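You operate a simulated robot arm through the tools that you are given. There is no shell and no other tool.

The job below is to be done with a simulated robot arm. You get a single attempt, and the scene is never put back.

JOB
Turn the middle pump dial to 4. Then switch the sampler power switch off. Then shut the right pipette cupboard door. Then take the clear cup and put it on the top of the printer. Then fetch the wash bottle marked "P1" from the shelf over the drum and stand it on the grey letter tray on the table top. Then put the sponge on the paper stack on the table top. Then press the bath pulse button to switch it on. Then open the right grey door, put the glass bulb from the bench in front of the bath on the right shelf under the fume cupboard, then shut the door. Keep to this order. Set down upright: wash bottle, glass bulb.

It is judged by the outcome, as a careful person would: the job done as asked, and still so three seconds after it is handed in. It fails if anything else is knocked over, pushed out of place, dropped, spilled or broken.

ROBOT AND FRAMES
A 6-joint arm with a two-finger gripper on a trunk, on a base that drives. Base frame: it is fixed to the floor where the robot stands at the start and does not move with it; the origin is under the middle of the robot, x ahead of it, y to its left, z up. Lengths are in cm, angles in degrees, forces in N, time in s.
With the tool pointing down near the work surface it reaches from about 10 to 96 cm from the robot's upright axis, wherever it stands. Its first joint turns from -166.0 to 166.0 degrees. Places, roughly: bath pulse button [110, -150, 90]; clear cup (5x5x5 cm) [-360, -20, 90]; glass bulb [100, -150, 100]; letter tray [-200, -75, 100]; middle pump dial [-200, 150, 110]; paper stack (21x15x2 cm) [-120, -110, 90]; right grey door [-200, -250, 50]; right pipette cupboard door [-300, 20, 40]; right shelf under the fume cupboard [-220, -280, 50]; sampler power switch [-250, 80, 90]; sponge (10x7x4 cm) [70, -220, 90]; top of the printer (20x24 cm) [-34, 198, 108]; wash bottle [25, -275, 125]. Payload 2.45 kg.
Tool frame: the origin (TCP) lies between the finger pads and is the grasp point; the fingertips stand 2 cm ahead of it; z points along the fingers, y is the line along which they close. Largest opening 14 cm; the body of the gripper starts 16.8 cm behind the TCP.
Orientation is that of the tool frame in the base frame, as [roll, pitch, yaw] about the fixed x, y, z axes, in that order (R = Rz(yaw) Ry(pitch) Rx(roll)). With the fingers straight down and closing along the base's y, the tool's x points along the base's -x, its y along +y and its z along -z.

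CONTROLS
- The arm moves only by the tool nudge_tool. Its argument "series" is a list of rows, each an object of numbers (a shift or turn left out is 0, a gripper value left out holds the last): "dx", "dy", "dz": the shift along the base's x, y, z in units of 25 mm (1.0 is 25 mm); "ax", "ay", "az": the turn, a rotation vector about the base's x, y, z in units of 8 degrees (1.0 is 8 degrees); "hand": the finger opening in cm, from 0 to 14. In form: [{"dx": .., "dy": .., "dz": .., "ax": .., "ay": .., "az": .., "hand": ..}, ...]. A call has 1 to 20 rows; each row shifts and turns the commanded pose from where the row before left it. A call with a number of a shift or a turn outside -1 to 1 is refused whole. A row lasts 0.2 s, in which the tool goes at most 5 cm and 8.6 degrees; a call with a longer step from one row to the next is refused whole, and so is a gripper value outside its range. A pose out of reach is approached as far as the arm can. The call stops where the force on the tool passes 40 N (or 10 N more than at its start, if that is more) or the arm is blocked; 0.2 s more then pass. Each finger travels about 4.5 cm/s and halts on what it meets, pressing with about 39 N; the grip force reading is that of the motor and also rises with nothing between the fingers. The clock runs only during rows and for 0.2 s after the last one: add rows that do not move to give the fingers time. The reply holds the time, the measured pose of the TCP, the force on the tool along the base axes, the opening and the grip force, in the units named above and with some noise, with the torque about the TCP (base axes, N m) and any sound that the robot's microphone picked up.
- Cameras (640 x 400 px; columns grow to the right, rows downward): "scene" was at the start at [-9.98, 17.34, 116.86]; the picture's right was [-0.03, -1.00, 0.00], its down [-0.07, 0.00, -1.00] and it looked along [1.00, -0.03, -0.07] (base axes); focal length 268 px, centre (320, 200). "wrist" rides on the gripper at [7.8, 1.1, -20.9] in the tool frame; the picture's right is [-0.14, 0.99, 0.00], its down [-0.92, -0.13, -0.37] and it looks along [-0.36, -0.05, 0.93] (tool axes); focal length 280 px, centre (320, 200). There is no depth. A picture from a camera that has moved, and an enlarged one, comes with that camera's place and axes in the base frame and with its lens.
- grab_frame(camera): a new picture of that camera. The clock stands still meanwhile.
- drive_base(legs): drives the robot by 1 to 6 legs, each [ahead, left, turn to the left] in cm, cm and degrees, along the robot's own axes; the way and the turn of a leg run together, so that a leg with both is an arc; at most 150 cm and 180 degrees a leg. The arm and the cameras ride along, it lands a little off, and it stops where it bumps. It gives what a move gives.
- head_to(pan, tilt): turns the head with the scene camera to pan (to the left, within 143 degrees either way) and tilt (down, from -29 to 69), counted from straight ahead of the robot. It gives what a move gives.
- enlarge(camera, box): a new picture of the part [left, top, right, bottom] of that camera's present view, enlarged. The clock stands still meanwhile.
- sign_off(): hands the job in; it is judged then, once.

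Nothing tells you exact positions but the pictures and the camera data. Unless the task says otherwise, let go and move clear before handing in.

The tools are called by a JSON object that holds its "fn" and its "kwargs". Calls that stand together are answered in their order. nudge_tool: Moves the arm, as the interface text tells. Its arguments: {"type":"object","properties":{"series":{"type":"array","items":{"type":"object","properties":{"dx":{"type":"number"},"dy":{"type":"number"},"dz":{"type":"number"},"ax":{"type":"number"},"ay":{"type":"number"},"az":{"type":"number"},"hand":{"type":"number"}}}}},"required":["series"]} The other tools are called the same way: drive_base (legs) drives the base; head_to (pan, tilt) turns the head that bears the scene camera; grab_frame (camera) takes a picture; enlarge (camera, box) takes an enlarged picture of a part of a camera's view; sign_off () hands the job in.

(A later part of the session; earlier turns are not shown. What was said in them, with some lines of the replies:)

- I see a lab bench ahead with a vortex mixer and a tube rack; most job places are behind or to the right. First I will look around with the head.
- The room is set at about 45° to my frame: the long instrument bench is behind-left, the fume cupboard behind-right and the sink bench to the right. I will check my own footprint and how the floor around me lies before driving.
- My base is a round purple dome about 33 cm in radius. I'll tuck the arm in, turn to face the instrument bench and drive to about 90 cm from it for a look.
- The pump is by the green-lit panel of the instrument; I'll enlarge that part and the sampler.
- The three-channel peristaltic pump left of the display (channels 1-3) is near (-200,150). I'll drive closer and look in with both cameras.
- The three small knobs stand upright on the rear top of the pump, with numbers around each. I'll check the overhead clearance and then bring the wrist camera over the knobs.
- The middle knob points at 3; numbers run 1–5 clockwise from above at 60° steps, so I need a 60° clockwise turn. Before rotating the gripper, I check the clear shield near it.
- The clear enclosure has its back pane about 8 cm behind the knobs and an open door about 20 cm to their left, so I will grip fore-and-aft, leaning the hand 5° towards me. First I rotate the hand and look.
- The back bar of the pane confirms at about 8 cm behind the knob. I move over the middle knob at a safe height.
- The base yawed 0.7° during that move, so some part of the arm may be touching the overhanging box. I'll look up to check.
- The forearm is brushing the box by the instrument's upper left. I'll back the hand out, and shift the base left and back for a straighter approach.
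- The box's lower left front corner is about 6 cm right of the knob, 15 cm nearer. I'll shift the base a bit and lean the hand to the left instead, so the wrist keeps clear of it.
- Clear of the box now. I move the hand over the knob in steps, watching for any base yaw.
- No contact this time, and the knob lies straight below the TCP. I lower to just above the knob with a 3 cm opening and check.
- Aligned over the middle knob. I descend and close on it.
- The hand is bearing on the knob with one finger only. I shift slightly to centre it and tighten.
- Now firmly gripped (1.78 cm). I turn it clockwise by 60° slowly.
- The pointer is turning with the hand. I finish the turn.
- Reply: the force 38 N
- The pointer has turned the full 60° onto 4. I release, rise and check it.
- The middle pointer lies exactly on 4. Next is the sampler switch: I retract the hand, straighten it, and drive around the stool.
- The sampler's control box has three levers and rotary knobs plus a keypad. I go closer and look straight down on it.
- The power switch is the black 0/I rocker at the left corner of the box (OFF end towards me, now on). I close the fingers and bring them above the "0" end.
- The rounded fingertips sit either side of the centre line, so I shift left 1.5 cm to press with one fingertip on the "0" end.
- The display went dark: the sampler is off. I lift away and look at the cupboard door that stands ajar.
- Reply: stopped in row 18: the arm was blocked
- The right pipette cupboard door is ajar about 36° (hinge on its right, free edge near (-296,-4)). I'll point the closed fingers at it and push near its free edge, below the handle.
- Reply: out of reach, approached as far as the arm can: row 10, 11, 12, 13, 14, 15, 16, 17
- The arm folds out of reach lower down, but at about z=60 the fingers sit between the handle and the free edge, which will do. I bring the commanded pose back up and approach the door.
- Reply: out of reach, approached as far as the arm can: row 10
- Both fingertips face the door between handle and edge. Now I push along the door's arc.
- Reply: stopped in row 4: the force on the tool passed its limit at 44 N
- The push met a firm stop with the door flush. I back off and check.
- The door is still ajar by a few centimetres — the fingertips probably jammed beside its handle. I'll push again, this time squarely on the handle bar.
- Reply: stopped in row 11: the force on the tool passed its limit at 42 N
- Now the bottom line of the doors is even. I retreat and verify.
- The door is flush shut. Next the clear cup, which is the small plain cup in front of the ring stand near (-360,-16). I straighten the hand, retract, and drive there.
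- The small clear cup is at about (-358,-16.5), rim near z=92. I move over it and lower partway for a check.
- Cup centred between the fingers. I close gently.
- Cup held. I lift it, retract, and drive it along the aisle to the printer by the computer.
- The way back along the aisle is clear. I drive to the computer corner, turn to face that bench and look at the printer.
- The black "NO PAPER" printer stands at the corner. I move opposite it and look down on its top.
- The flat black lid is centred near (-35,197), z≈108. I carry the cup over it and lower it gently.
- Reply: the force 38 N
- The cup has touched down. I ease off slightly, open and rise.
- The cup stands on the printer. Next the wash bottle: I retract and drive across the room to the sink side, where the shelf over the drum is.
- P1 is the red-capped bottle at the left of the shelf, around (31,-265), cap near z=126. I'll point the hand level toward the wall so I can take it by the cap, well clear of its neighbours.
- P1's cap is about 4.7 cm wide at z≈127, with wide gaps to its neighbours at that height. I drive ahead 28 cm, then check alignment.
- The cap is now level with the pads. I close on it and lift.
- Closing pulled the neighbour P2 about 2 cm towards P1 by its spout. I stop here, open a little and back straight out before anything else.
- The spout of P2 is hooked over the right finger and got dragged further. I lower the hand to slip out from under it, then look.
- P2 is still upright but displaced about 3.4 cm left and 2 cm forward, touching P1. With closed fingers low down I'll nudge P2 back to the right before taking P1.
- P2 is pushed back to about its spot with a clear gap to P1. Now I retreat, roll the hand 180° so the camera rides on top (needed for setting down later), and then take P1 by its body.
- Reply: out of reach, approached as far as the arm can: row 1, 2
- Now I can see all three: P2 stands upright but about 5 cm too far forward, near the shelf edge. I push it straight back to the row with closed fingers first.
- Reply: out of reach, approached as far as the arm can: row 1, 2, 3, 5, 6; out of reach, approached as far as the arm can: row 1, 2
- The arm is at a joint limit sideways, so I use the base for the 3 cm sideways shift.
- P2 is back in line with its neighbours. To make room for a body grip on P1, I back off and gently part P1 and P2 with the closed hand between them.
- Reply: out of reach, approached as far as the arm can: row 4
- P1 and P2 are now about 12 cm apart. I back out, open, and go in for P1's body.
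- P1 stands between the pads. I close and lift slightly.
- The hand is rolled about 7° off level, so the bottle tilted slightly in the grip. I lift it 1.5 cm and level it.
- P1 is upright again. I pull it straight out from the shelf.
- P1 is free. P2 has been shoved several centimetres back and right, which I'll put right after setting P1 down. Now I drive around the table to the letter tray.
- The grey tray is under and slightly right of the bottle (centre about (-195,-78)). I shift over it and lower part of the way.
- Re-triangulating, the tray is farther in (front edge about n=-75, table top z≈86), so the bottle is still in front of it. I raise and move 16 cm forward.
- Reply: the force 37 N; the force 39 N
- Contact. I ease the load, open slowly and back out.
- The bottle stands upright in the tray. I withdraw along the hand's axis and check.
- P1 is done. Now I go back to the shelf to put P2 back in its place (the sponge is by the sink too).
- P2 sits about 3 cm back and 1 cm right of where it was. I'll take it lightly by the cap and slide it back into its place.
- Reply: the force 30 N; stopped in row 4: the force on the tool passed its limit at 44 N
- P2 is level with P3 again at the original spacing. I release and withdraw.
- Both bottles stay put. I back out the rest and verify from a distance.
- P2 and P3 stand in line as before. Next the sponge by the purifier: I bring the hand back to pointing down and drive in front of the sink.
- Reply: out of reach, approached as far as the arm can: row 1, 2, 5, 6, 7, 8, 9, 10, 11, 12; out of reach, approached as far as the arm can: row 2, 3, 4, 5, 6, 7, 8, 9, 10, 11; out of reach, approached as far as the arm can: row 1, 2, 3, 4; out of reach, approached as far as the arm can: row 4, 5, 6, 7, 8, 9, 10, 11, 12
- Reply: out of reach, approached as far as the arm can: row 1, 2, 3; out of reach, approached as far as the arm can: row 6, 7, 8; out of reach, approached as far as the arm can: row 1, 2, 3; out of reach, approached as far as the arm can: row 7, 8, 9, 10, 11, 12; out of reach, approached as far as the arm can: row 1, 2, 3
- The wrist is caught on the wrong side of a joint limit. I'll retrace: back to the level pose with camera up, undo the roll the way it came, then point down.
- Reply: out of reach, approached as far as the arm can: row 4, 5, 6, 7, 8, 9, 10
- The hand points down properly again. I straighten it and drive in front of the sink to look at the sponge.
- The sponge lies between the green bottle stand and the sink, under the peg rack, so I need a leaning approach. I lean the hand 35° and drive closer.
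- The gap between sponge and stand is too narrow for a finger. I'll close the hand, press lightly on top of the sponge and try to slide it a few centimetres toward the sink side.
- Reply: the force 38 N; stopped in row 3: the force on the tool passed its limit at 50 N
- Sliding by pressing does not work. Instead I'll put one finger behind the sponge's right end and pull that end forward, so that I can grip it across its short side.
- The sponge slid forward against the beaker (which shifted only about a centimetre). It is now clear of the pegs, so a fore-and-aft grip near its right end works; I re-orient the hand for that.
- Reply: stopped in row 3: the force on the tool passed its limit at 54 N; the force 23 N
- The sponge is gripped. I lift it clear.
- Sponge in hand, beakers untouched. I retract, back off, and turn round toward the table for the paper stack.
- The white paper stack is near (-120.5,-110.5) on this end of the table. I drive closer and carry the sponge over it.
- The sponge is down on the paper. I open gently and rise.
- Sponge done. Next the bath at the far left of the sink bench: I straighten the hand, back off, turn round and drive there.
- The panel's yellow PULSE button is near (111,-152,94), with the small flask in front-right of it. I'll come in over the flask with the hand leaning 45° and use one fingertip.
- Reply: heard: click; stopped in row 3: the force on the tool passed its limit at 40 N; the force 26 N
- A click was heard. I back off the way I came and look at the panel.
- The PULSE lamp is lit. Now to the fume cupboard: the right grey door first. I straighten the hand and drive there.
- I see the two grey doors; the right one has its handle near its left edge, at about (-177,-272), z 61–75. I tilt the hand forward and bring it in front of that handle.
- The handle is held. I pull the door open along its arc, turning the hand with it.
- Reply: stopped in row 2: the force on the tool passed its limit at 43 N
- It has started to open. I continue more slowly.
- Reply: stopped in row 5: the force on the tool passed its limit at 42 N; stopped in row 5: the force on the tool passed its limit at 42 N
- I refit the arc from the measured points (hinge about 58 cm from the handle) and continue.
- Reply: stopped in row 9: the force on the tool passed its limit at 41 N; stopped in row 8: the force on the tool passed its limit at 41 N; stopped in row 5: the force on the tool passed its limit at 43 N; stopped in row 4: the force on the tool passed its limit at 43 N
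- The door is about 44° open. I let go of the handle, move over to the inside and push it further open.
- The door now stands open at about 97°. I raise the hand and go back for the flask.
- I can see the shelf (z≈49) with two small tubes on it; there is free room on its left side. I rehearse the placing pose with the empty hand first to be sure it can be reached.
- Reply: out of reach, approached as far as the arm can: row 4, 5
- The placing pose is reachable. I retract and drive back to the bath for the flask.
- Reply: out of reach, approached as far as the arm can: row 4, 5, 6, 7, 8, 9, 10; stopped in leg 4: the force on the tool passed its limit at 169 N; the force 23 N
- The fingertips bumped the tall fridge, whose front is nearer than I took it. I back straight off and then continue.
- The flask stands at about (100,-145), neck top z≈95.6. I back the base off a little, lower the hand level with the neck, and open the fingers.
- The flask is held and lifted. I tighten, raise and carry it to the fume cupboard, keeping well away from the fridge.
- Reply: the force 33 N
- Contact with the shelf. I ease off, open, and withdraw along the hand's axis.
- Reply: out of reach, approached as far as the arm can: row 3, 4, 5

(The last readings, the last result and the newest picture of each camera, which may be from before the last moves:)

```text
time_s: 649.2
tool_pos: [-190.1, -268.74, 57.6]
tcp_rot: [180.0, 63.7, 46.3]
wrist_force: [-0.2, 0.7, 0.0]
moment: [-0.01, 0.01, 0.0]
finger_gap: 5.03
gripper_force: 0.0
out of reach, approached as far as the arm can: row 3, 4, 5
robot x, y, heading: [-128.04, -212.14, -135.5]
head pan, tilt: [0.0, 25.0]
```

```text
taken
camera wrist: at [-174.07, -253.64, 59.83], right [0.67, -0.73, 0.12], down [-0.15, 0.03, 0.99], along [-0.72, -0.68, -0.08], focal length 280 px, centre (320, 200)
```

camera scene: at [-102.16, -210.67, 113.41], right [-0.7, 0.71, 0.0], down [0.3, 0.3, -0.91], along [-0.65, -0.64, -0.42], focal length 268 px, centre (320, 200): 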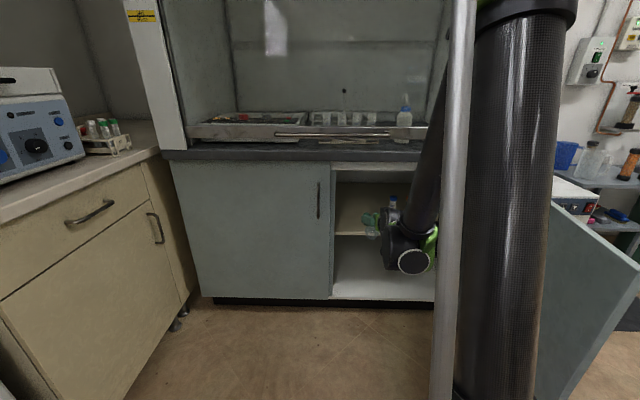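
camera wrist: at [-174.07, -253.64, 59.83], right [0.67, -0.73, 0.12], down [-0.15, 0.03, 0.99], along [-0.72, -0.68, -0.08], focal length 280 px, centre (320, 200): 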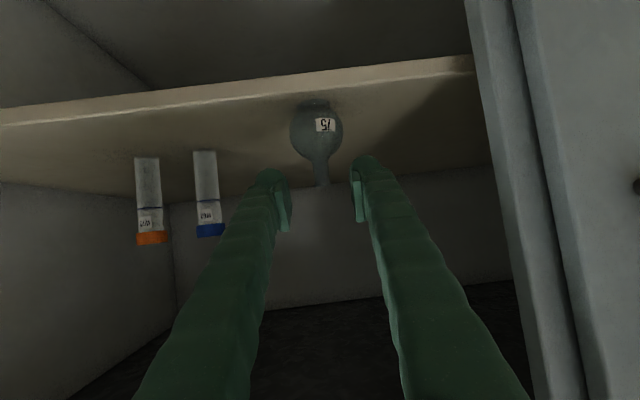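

The flask stands on the shelf. I back the base out and look.

{"fn": "drive_base", "kwargs": {"legs": [[-32, 0, 0]]}}

{"fn": "nudge_tool", "kwargs": {"series": [{"dz": 1}, {"dz": 1}, {"dz": 1}, {"dz": 1}, {"dz": 1}, {"dz": 1}, {"dz": 1}, {"dz": 1}, {"dz": 1}, {"dz": 1}, {"dz": 1}, {"dz": 1}, {"dz": 1}, {"dz": 1}, {"dz": 1}, {"dz": 1}, {"dz": 1}, {"dz": 1}, {"hand": 0}, {}]}}

{"fn": "grab_frame", "kwargs": {"camera": "scene"}}

{"fn": "enlarge", "kwargs": {"camera": "scene", "box": [280, 140, 480, 300]}}

```text
time_s: 651.3
tool_pos: [-167.17, -246.74, 57.53]
tcp_rot: [-180.0, 63.8, 46.6]
wrist_force: [0.8, 0.3, 0.6]
moment: [-0.02, -0.03, 0.02]
finger_gap: 4.99
gripper_force: 0.0
robot x, y, heading: [-105.4, -189.56, -135.0]
head pan, tilt: [0.0, 25.0]
```

```text
time_s: 655.5
tool_pos: [-167.28, -246.61, 102.65]
tcp_rot: [-180.0, 63.8, 46.7]
wrist_force: [0.3, 0.2, -0.3]
moment: [-0.05, 0.0, -0.03]
finger_gap: 0.03
gripper_force: 2.9
robot x, y, heading: [-105.72, -189.3, -135.2]
head pan, tilt: [0.0, 25.0]
```

```text
taken
camera scene: at [-86.41, -194.99, 113.41], right [-0.71, 0.71, 0.0], down [0.3, 0.3, -0.91], along [-0.64, -0.64, -0.42], focal length 268 px, centre (320, 200)
```

scene: 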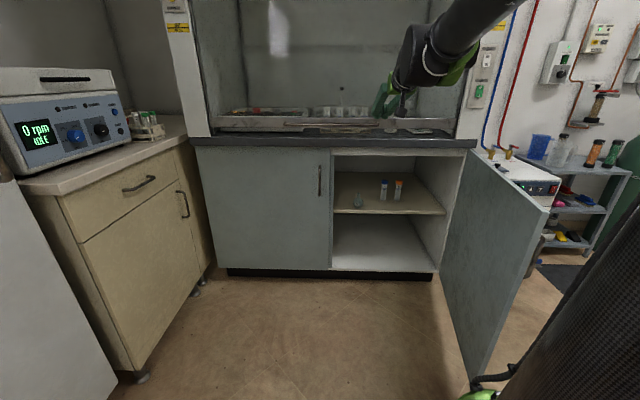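

```text
2.50 times, centred on (380, 220) of scene
camera zoom: at [-86.41, -194.99, 113.41], right [-0.71, 0.71, 0.0], down [0.3, 0.3, -0.91], along [-0.64, -0.64, -0.42], focal length 669 px, centre (170, 150)
```

zoom: 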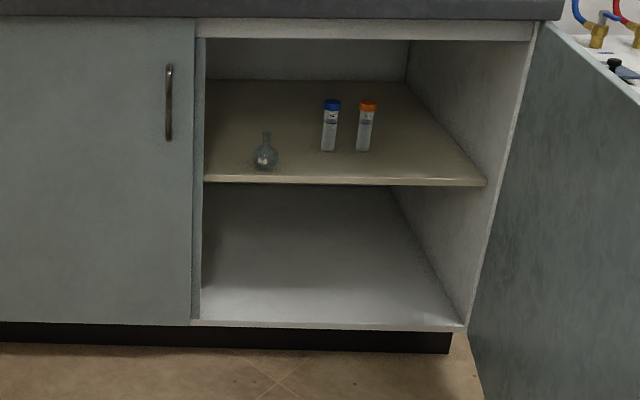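

The flask stands upright on the shelf beside the tubes. Now to shut the door: I go vertical again and reach round to the door's outer face.

{"fn": "nudge_tool", "kwargs": {"series": [{"dz": 0.8, "ax": 0.72, "ay": -0.69}, {"dz": 0.8, "ax": 0.72, "ay": -0.69}, {"dz": 0.8, "ax": 0.72, "ay": -0.69}, {"dz": 0.8, "ax": 0.72, "ay": -0.69}, {"dz": 0.8, "ax": 0.72, "ay": -0.69}, {"dz": 0.8, "ax": 0.72, "ay": -0.69}, {"ax": 0.72, "ay": -0.69}, {"ax": 0.72, "ay": -0.69}, {}]}}

{"fn": "nudge_tool", "kwargs": {"series": [{"dx": -0.46, "dy": 0.94}, {"dx": -0.46, "dy": 0.94}, {"dx": -0.46, "dy": 0.94}, {"dx": -0.46, "dy": 0.94}, {"dx": -0.46, "dy": 0.94}, {"dx": -0.46, "dy": 0.94}, {"dx": -0.46, "dy": 0.94}, {"dx": -0.46, "dy": 0.94}, {"dx": -0.46, "dy": 0.94}, {"dx": -0.46, "dy": 0.94}, {"dx": -0.46, "dy": 0.94}, {"dx": -0.46, "dy": 0.94}, {"dx": -0.46, "dy": 0.94}, {"dx": -0.46, "dy": 0.94}, {"dx": -0.46, "dy": 0.94}, {"dx": -0.46, "dy": 0.94}, {"dx": -0.46, "dy": 0.94}, {"dx": -0.46, "dy": 0.94}, {}]}}

{"fn": "grab_frame", "kwargs": {"camera": "wrist"}}

```text
time_s: 657.5
tool_pos: [-167.01, -246.79, 114.52]
tcp_rot: [179.6, -0.2, 46.4]
wrist_force: [0.4, -0.2, 0.2]
moment: [-0.01, 0.02, 0.02]
finger_gap: 0.0
gripper_force: 29.4
robot x, y, heading: [-105.59, -189.79, -135.0]
head pan, tilt: [0.0, 25.0]
```

```text
time_s: 661.5
tool_pos: [-187.8, -204.43, 114.63]
tcp_rot: [179.5, 0.0, 46.4]
wrist_force: [-0.3, -0.5, 0.2]
moment: [-0.03, 0.04, -0.02]
finger_gap: 0.0
gripper_force: 29.2
robot x, y, heading: [-105.48, -189.55, -135.3]
head pan, tilt: [0.0, 25.0]
```

```text
taken
camera wrist: at [-181.77, -199.59, 135.51], right [0.62, -0.78, 0.01], down [-0.73, -0.58, 0.37], along [-0.28, -0.23, -0.93], focal length 280 px, centre (320, 200)
```

wrist: 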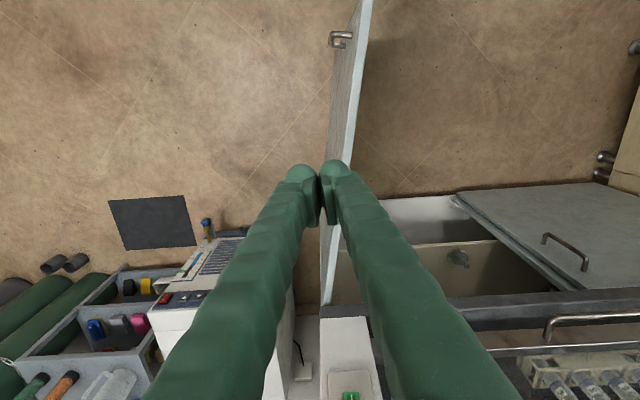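

{"fn": "nudge_tool", "kwargs": {"series": [{"dx": -0.5, "dy": 0.54}, {"dz": -1}, {"dz": -1}, {"dz": -1}, {"dz": -1}, {"dz": -1}, {"dz": -1}, {"dz": -1}, {"dz": -1}, {"dz": -1}, {"dz": -1}, {"dz": -1}, {"dz": -1}, {"dz": -1}, {"dz": -1}, {"dz": -1}, {"dz": -1}, {"dz": -1}, {"dz": -1}, {}]}}

{"fn": "grab_frame", "kwargs": {"camera": "wrist"}}

```text
time_s: 665.7
tool_pos: [-189.1, -203.07, 69.32]
tcp_rot: [179.7, -0.1, 46.4]
wrist_force: [0.6, -0.1, -0.2]
moment: [-0.01, -0.01, -0.01]
finger_gap: 0.0
gripper_force: 29.3
robot x, y, heading: [-105.74, -189.36, -135.1]
head pan, tilt: [0.0, 25.0]
```

```text
taken
camera wrist: at [-183.1, -198.25, 90.33], right [0.62, -0.78, 0.01], down [-0.73, -0.58, 0.37], along [-0.28, -0.23, -0.93], focal length 280 px, centre (320, 200)
```

wrist: 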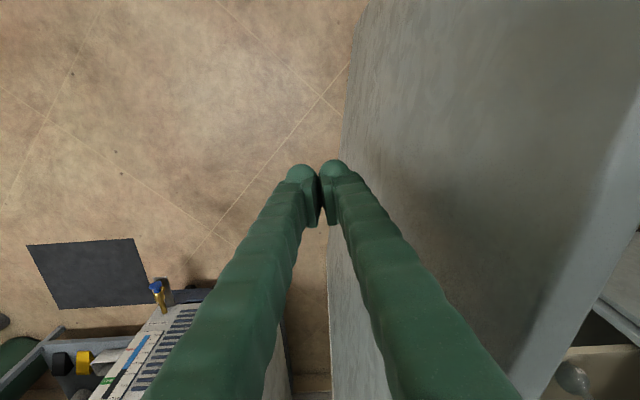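

{"fn": "nudge_tool", "kwargs": {"series": [{"dx": 0.373, "dy": -0.433}, {"dx": 0.373, "dy": -0.433}, {"dx": 0.373, "dy": -0.433}, {"dx": 0.373, "dy": -0.433}, {"dx": 0.308, "dy": -0.478}, {"dx": 0.308, "dy": -0.478}, {"dx": 0.308, "dy": -0.478}, {"dx": 0.308, "dy": -0.478}, {"dx": 0.243, "dy": -0.525}, {"dx": 0.243, "dy": -0.525}, {"dx": 0.243, "dy": -0.525}, {"dx": 0.243, "dy": -0.525}, {}]}}

{"fn": "nudge_tool", "kwargs": {"series": [{"dx": 0.163, "dy": -0.545}, {"dx": 0.163, "dy": -0.545}, {"dx": 0.163, "dy": -0.545}, {"dx": 0.163, "dy": -0.545}, {"dx": 0.085, "dy": -0.562}, {"dx": 0.085, "dy": -0.562}, {"dx": 0.085, "dy": -0.562}, {"dx": 0.085, "dy": -0.562}, {}]}}

{"fn": "grab_frame", "kwargs": {"camera": "wrist"}}

{"fn": "grab_frame", "kwargs": {"camera": "scene"}}

```text
time_s: 668.5
tool_pos: [-179.93, -217.42, 69.57]
tcp_rot: [179.7, 0.0, 46.4]
wrist_force: [-0.2, -0.5, 0.0]
moment: [0.0, -0.01, 0.02]
finger_gap: 0.0
gripper_force: 29.0
robot x, y, heading: [-105.44, -189.89, -135.1]
head pan, tilt: [0.0, 25.0]
```

```text
time_s: 670.5
tool_pos: [-177.57, -228.45, 69.52]
tcp_rot: [179.6, -0.2, 46.3]
wrist_force: [0.2, 0.2, 0.0]
moment: [0.01, -0.01, 0.01]
finger_gap: 0.02
gripper_force: 29.8
robot x, y, heading: [-105.59, -189.5, -135.4]
head pan, tilt: [0.0, 25.0]
```

```text
taken
camera wrist: at [-171.52, -223.67, 90.42], right [0.62, -0.78, 0.01], down [-0.73, -0.58, 0.37], along [-0.28, -0.23, -0.93], focal length 280 px, centre (320, 200)
```

wrist: 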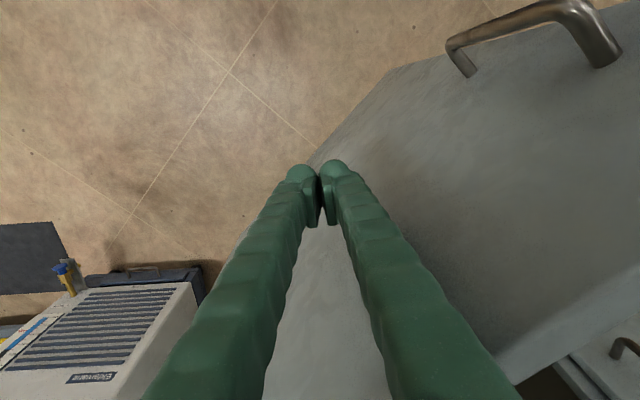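

```text
taken
camera scene: at [-86.42, -194.99, 113.41], right [-0.71, 0.71, 0.0], down [0.3, 0.3, -0.91], along [-0.64, -0.64, -0.42], focal length 268 px, centre (320, 200)
```

scene: 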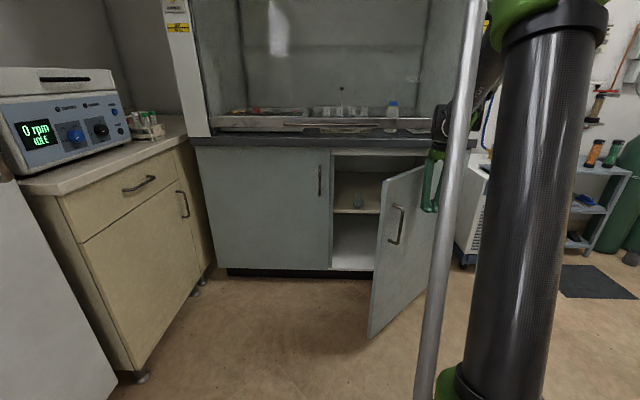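

{"fn": "nudge_tool", "kwargs": {"series": [{"dx": 0.015, "dy": -0.572}, {"dx": 0.015, "dy": -0.572}, {"dx": 0.015, "dy": -0.572}, {"dx": 0.015, "dy": -0.572}, {"dx": -0.07, "dy": -0.57}, {"dx": -0.07, "dy": -0.57}, {"dx": -0.07, "dy": -0.57}, {"dx": -0.07, "dy": -0.57}, {"dx": -0.155, "dy": -0.553}, {"dx": -0.155, "dy": -0.553}, {"dx": -0.155, "dy": -0.553}, {"dx": -0.155, "dy": -0.553}, {}]}}

{"fn": "grab_frame", "kwargs": {"camera": "scene"}}

```text
time_s: 673.3
tool_pos: [-179.55, -245.48, 69.4]
tcp_rot: [179.6, -0.1, 46.3]
wrist_force: [-0.4, 0.5, -0.8]
moment: [0.0, -0.01, 0.01]
finger_gap: 0.0
gripper_force: 29.4
robot x, y, heading: [-105.43, -189.38, -135.2]
head pan, tilt: [0.0, 25.0]
```

```text
taken
camera scene: at [-86.42, -195.0, 113.41], right [-0.71, 0.71, 0.0], down [0.3, 0.3, -0.91], along [-0.64, -0.64, -0.42], focal length 268 px, centre (320, 200)
```

scene: 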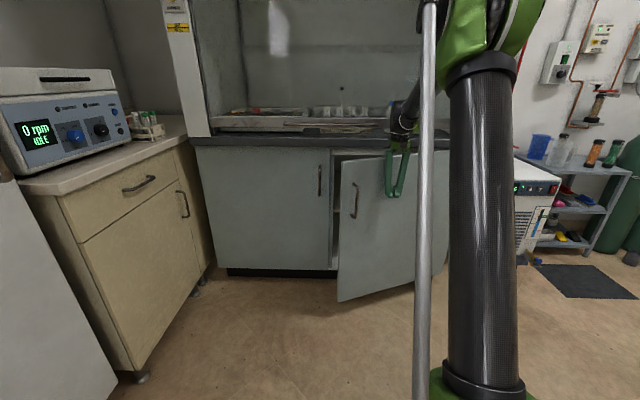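

{"fn": "nudge_tool", "kwargs": {"series": [{"dx": 0.733, "dy": 0.68}, {"dx": 0.957, "dy": 0.106}, {"dx": 0.957, "dy": 0.106}, {"dx": 0.957, "dy": 0.106}, {"dx": 0.957, "dy": 0.106}, {"dx": 0.957, "dy": 0.106}, {"dx": 0.957, "dy": 0.106}, {"dx": 0.957, "dy": 0.106}, {"ax": -0.69, "ay": 0.72}, {"ax": -0.69, "ay": 0.72}, {"ax": -0.69, "ay": 0.72}, {"ax": -0.69, "ay": 0.72}, {"ax": -0.69, "ay": 0.72}, {"ax": -0.69, "ay": 0.72}, {}]}}

{"fn": "grab_frame", "kwargs": {"camera": "wrist"}}

{"fn": "grab_frame", "kwargs": {"camera": "scene"}}

```text
time_s: 676.5
tool_pos: [-160.9, -241.76, 69.56]
tcp_rot: [-177.5, 47.6, 47.9]
wrist_force: [0.0, -0.5, -0.2]
moment: [0.0, -0.03, -0.02]
finger_gap: 0.04
gripper_force: 30.0
robot x, y, heading: [-105.78, -189.26, -135.5]
head pan, tilt: [0.0, 25.0]
```

```text
taken
camera wrist: at [-145.57, -228.11, 77.8], right [0.65, -0.76, 0.07], down [-0.31, -0.18, 0.93], along [-0.69, -0.63, -0.35], focal length 280 px, centre (320, 200)
```

wrist: 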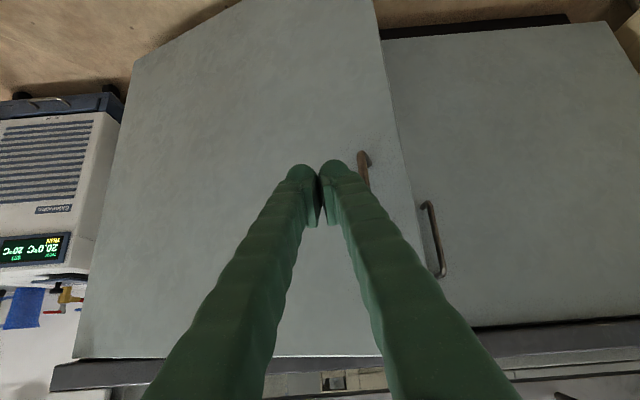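

```text
taken
camera scene: at [-86.41, -194.99, 113.41], right [-0.71, 0.71, 0.0], down [0.3, 0.3, -0.91], along [-0.64, -0.64, -0.42], focal length 268 px, centre (320, 200)
```

scene: 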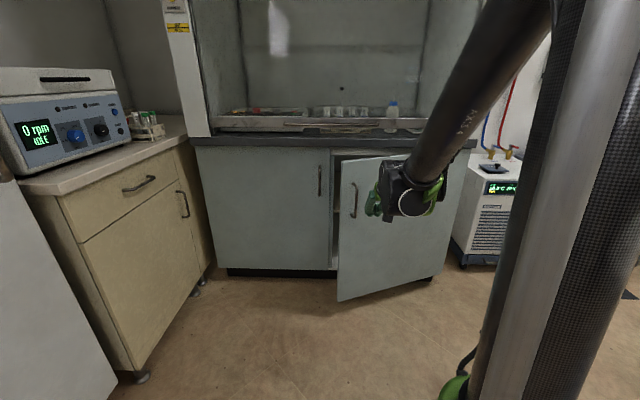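

{"fn": "nudge_tool", "kwargs": {"series": [{"dx": -0.733, "dy": -0.68}, {"dx": -0.733, "dy": -0.68}, {"dx": -0.733, "dy": -0.68}, {"dx": -0.4, "dy": -0.371}, {"dx": -0.4, "dy": -0.371}, {"dx": -0.4, "dy": -0.371}, {"dx": -0.4, "dy": -0.371}, {"dx": -0.4, "dy": -0.371}, {"dx": -0.4, "dy": -0.371}, {"dx": -0.4, "dy": -0.371}, {"dx": -0.4, "dy": -0.371}, {"dx": -0.4, "dy": -0.371}, {"dx": -0.4, "dy": -0.371}, {"dx": -0.4, "dy": -0.371}, {"dx": -0.4, "dy": -0.371}, {"dx": -0.4, "dy": -0.371}, {"dx": -0.4, "dy": -0.371}, {}]}}

{"fn": "grab_frame", "kwargs": {"camera": "wrist"}}

{"fn": "grab_frame", "kwargs": {"camera": "scene"}}

```text
time_s: 680.3
tool_pos: [-180.49, -260.1, 69.55]
tcp_rot: [-177.5, 47.7, 47.7]
wrist_force: [0.1, 0.4, -0.4]
moment: [-0.03, 0.01, -0.01]
finger_gap: 0.0
gripper_force: 28.8
robot x, y, heading: [-105.9, -189.4, -135.0]
head pan, tilt: [0.0, 25.0]
```

```text
taken
camera wrist: at [-165.01, -246.27, 77.77], right [0.65, -0.76, 0.07], down [-0.31, -0.18, 0.93], along [-0.69, -0.63, -0.35], focal length 280 px, centre (320, 200)
```

wrist: 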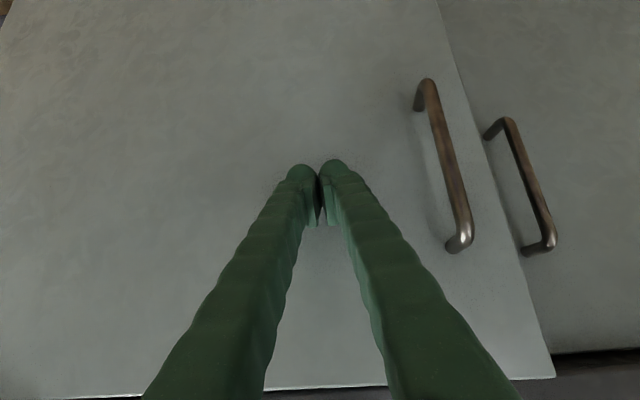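

```text
taken
camera scene: at [-86.42, -195.0, 113.41], right [-0.71, 0.71, 0.0], down [0.3, 0.3, -0.91], along [-0.64, -0.64, -0.42], focal length 268 px, centre (320, 200)
```

scene: 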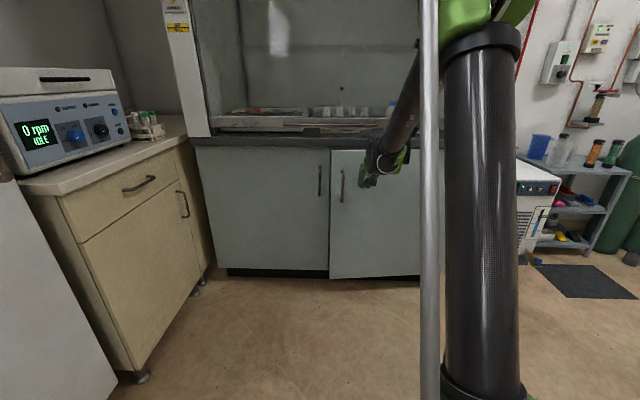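

{"fn": "nudge_tool", "kwargs": {"series": [{"dx": -0.4, "dy": -0.371}, {"dx": -0.4, "dy": -0.371}, {"dx": -0.4, "dy": -0.371}, {"dx": -0.4, "dy": -0.371}, {"dx": -0.3, "dy": -0.278}, {"dx": -0.3, "dy": -0.278}, {"dx": -0.2, "dy": -0.186}, {"dx": -0.2, "dy": -0.186}, {"dx": -0.2, "dy": -0.186}, {}]}}

{"fn": "grab_frame", "kwargs": {"camera": "wrist"}}

{"fn": "grab_frame", "kwargs": {"camera": "scene"}}

```text
time_s: 681.7
tool_pos: [-185.17, -264.54, 69.51]
tcp_rot: [-177.5, 47.4, 47.8]
wrist_force: [11.4, 8.7, 4.2]
moment: [-0.06, 0.16, -0.11]
finger_gap: 0.0
gripper_force: 29.8
robot x, y, heading: [-105.76, -189.94, -135.4]
head pan, tilt: [0.0, 25.0]
stopped in row 6: the force on the tool passed its limit at 61 N (the readings are from after the stop); the commanded pose is now the measured one
```

```text
taken
camera wrist: at [-169.99, -250.82, 77.84], right [0.65, -0.76, 0.07], down [-0.32, -0.18, 0.93], along [-0.69, -0.63, -0.36], focal length 280 px, centre (320, 200)
```

wrist: 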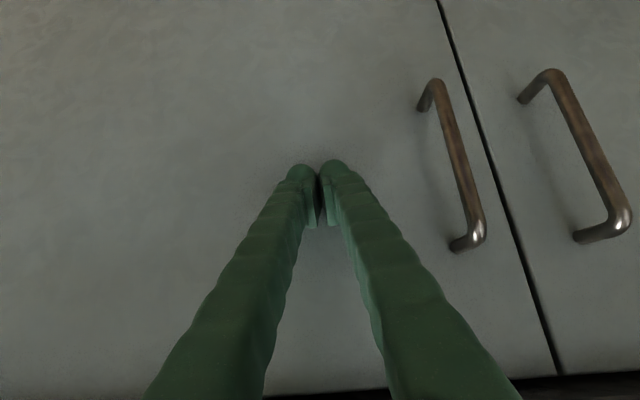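

```text
taken
camera scene: at [-86.32, -194.91, 113.41], right [-0.71, 0.71, 0.0], down [0.3, 0.3, -0.91], along [-0.64, -0.64, -0.42], focal length 268 px, centre (320, 200)
```

scene: 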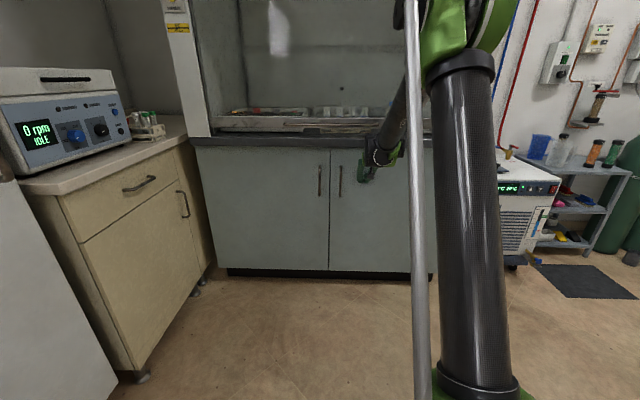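

Closed flush with a firm stop. I back away and check the door.

{"fn": "nudge_tool", "kwargs": {"series": [{"dx": 0.733, "dy": 0.68}, {"dx": 0.733, "dy": 0.68}, {"dx": 0.733, "dy": 0.68}, {"dx": 0.733, "dy": 0.68}, {"dx": 0.733, "dy": 0.68}, {"dx": 0.733, "dy": 0.68}, {"dx": 0.733, "dy": 0.68}, {"dx": 0.733, "dy": 0.68}, {"dx": 0.733, "dy": 0.68}, {"dx": 0.733, "dy": 0.68}, {"dz": 1}, {"dz": 1}, {"dz": 1}, {"dz": 1}, {"dz": 1}, {"dz": 1}, {"dz": 1}, {"dz": 1}, {"dz": 1}, {}]}}

{"fn": "grab_frame", "kwargs": {"camera": "scene"}}

{"fn": "enlarge", "kwargs": {"camera": "scene", "box": [190, 130, 450, 300]}}

```text
time_s: 685.9
tool_pos: [-166.99, -247.62, 92.0]
tcp_rot: [-177.5, 47.4, 47.7]
wrist_force: [0.2, -0.2, -0.5]
moment: [0.0, -0.01, 0.03]
finger_gap: 0.0
gripper_force: 29.1
robot x, y, heading: [-105.59, -189.51, -135.1]
head pan, tilt: [0.0, 25.0]
```

```text
taken
camera scene: at [-86.38, -194.96, 113.41], right [-0.71, 0.71, 0.0], down [0.3, 0.3, -0.91], along [-0.64, -0.64, -0.42], focal length 268 px, centre (320, 200)
```

scene: 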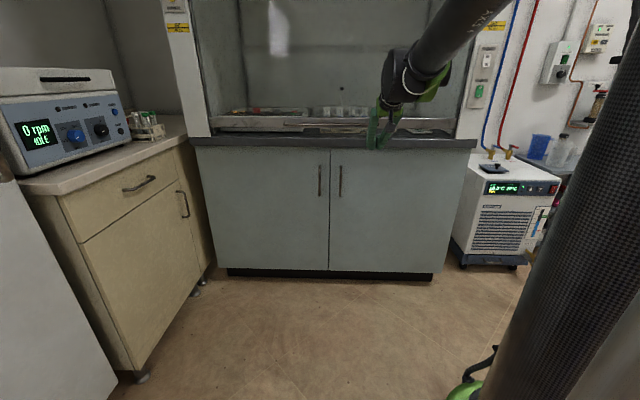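

```text
2.35 times, centred on (320, 215) of scene
camera zoom: at [-86.38, -194.96, 113.41], right [-0.71, 0.71, 0.0], down [0.3, 0.3, -0.91], along [-0.64, -0.64, -0.42], focal length 629 px, centre (320, 165)
```

zoom: 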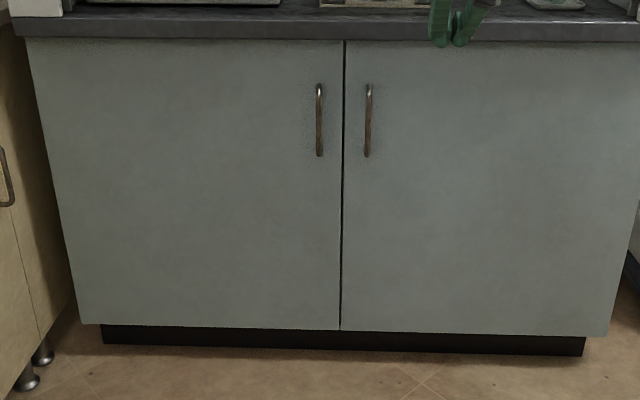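

The grey door is shut. A last look round at the table and the other results before handing in.

{"fn": "head_to", "kwargs": {"pan": -95, "tilt": 15}}

{"fn": "grab_frame", "kwargs": {"camera": "scene"}}

{"fn": "head_to", "kwargs": {"pan": 100, "tilt": 10}}

{"fn": "grab_frame", "kwargs": {"camera": "scene"}}

{"fn": "head_to", "kwargs": {"pan": -130, "tilt": 8}}

{"fn": "grab_frame", "kwargs": {"camera": "scene"}}

```text
time_s: 687.6
tool_pos: [-166.95, -247.62, 91.9]
tcp_rot: [-177.5, 47.4, 47.6]
wrist_force: [0.1, 0.0, -0.8]
moment: [-0.02, 0.02, -0.02]
finger_gap: 0.03
gripper_force: 29.3
robot x, y, heading: [-105.4, -189.46, -135.1]
head pan, tilt: [-95.0, 15.0]
```

```text
taken
camera scene: at [-85.84, -181.29, 115.03], right [0.77, 0.64, 0.0], down [0.17, -0.2, -0.97], along [-0.62, 0.74, -0.26], focal length 268 px, centre (320, 200)
```

scene: 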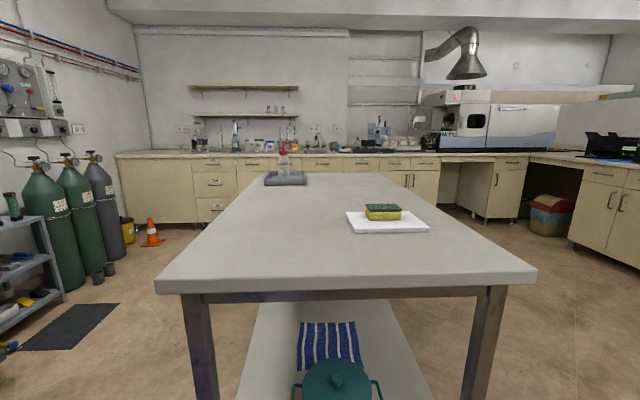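

```text
time_s: 690.4
tool_pos: [-166.95, -247.6, 91.8]
tcp_rot: [-177.4, 47.4, 47.7]
wrist_force: [0.1, 0.4, -0.9]
moment: [-0.01, -0.04, 0.02]
finger_gap: 0.01
gripper_force: 29.3
robot x, y, heading: [-105.63, -189.48, -134.9]
head pan, tilt: [100.0, 10.0]
```

```text
taken
camera scene: at [-72.25, -193.81, 115.85], right [-0.58, -0.82, 0.0], down [-0.14, 0.1, -0.98], along [0.81, -0.57, -0.17], focal length 268 px, centre (320, 200)
```

scene: 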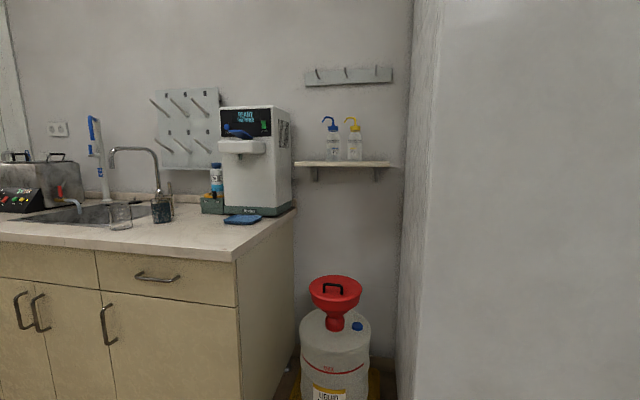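

```text
time_s: 693.7
tool_pos: [-166.88, -247.62, 91.87]
tcp_rot: [-177.5, 47.4, 47.6]
wrist_force: [0.8, 0.1, -0.2]
moment: [-0.02, 0.01, -0.04]
finger_gap: 0.0
gripper_force: 29.0
robot x, y, heading: [-105.35, -189.33, -134.9]
head pan, tilt: [-130.0, 8.0]
```

```text
taken
camera scene: at [-80.64, -179.23, 116.17], right [1.0, 0.09, 0.0], down [0.01, -0.14, -0.99], along [-0.08, 0.99, -0.14], focal length 268 px, centre (320, 200)
```

scene: 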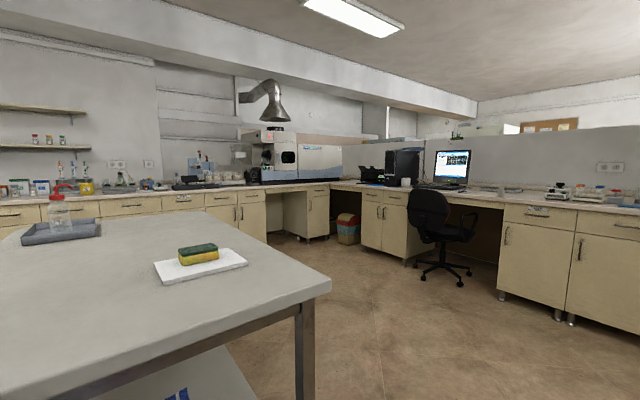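

All eight parts show as done: the pipette cupboard and grey doors are shut, P1 stands in the tray, the sponge is on the paper, and P2 and P3 are upright on the shelf. The arm is clear and holds nothing, so I hand in.

{"fn": "sign_off", "kwargs": {}}

```text
The job is handed in.
```

I did all eight steps in the order you gave, and the job is handed in. A few things got knocked or shifted along the way.

| Step | Result |
|---|---|
| Middle pump dial | Pointer sits on 4 |
| Sampler power | Off; its display went dark |
| Right pipette cupboard door | Shut flush |
| Clear cup | Standing on top of the printer |
| Wash bottle P1 | Standing upright in the grey letter tray |
| Sponge | Lying on the paper stack |
| Bath pulse button | On; the lamp beside it is lit |
| Glass bulb | Standing upright on the right shelf under the fume cupboard, with the right grey door shut again |

**Bumps and shifts:**
- **Bottle P2:** while I was taking P1, its spout caught on a finger and it was dragged several centimetres along the shelf. I put it back in line with P3. It is upright, probably within a centimetre or so of its old spot and turned slightly.
- **Beaker by the sink:** the sponge nudged the brown-stained one, by under a centimetre going by the last pictures.
- **Fridge:** the fingertips hit its front with a brief 169 N while the robot was turning. I saw no damage or movement.
- **Box at the instrument's upper left:** the arm brushed it during the first try at the dial. I saw no effect on it.
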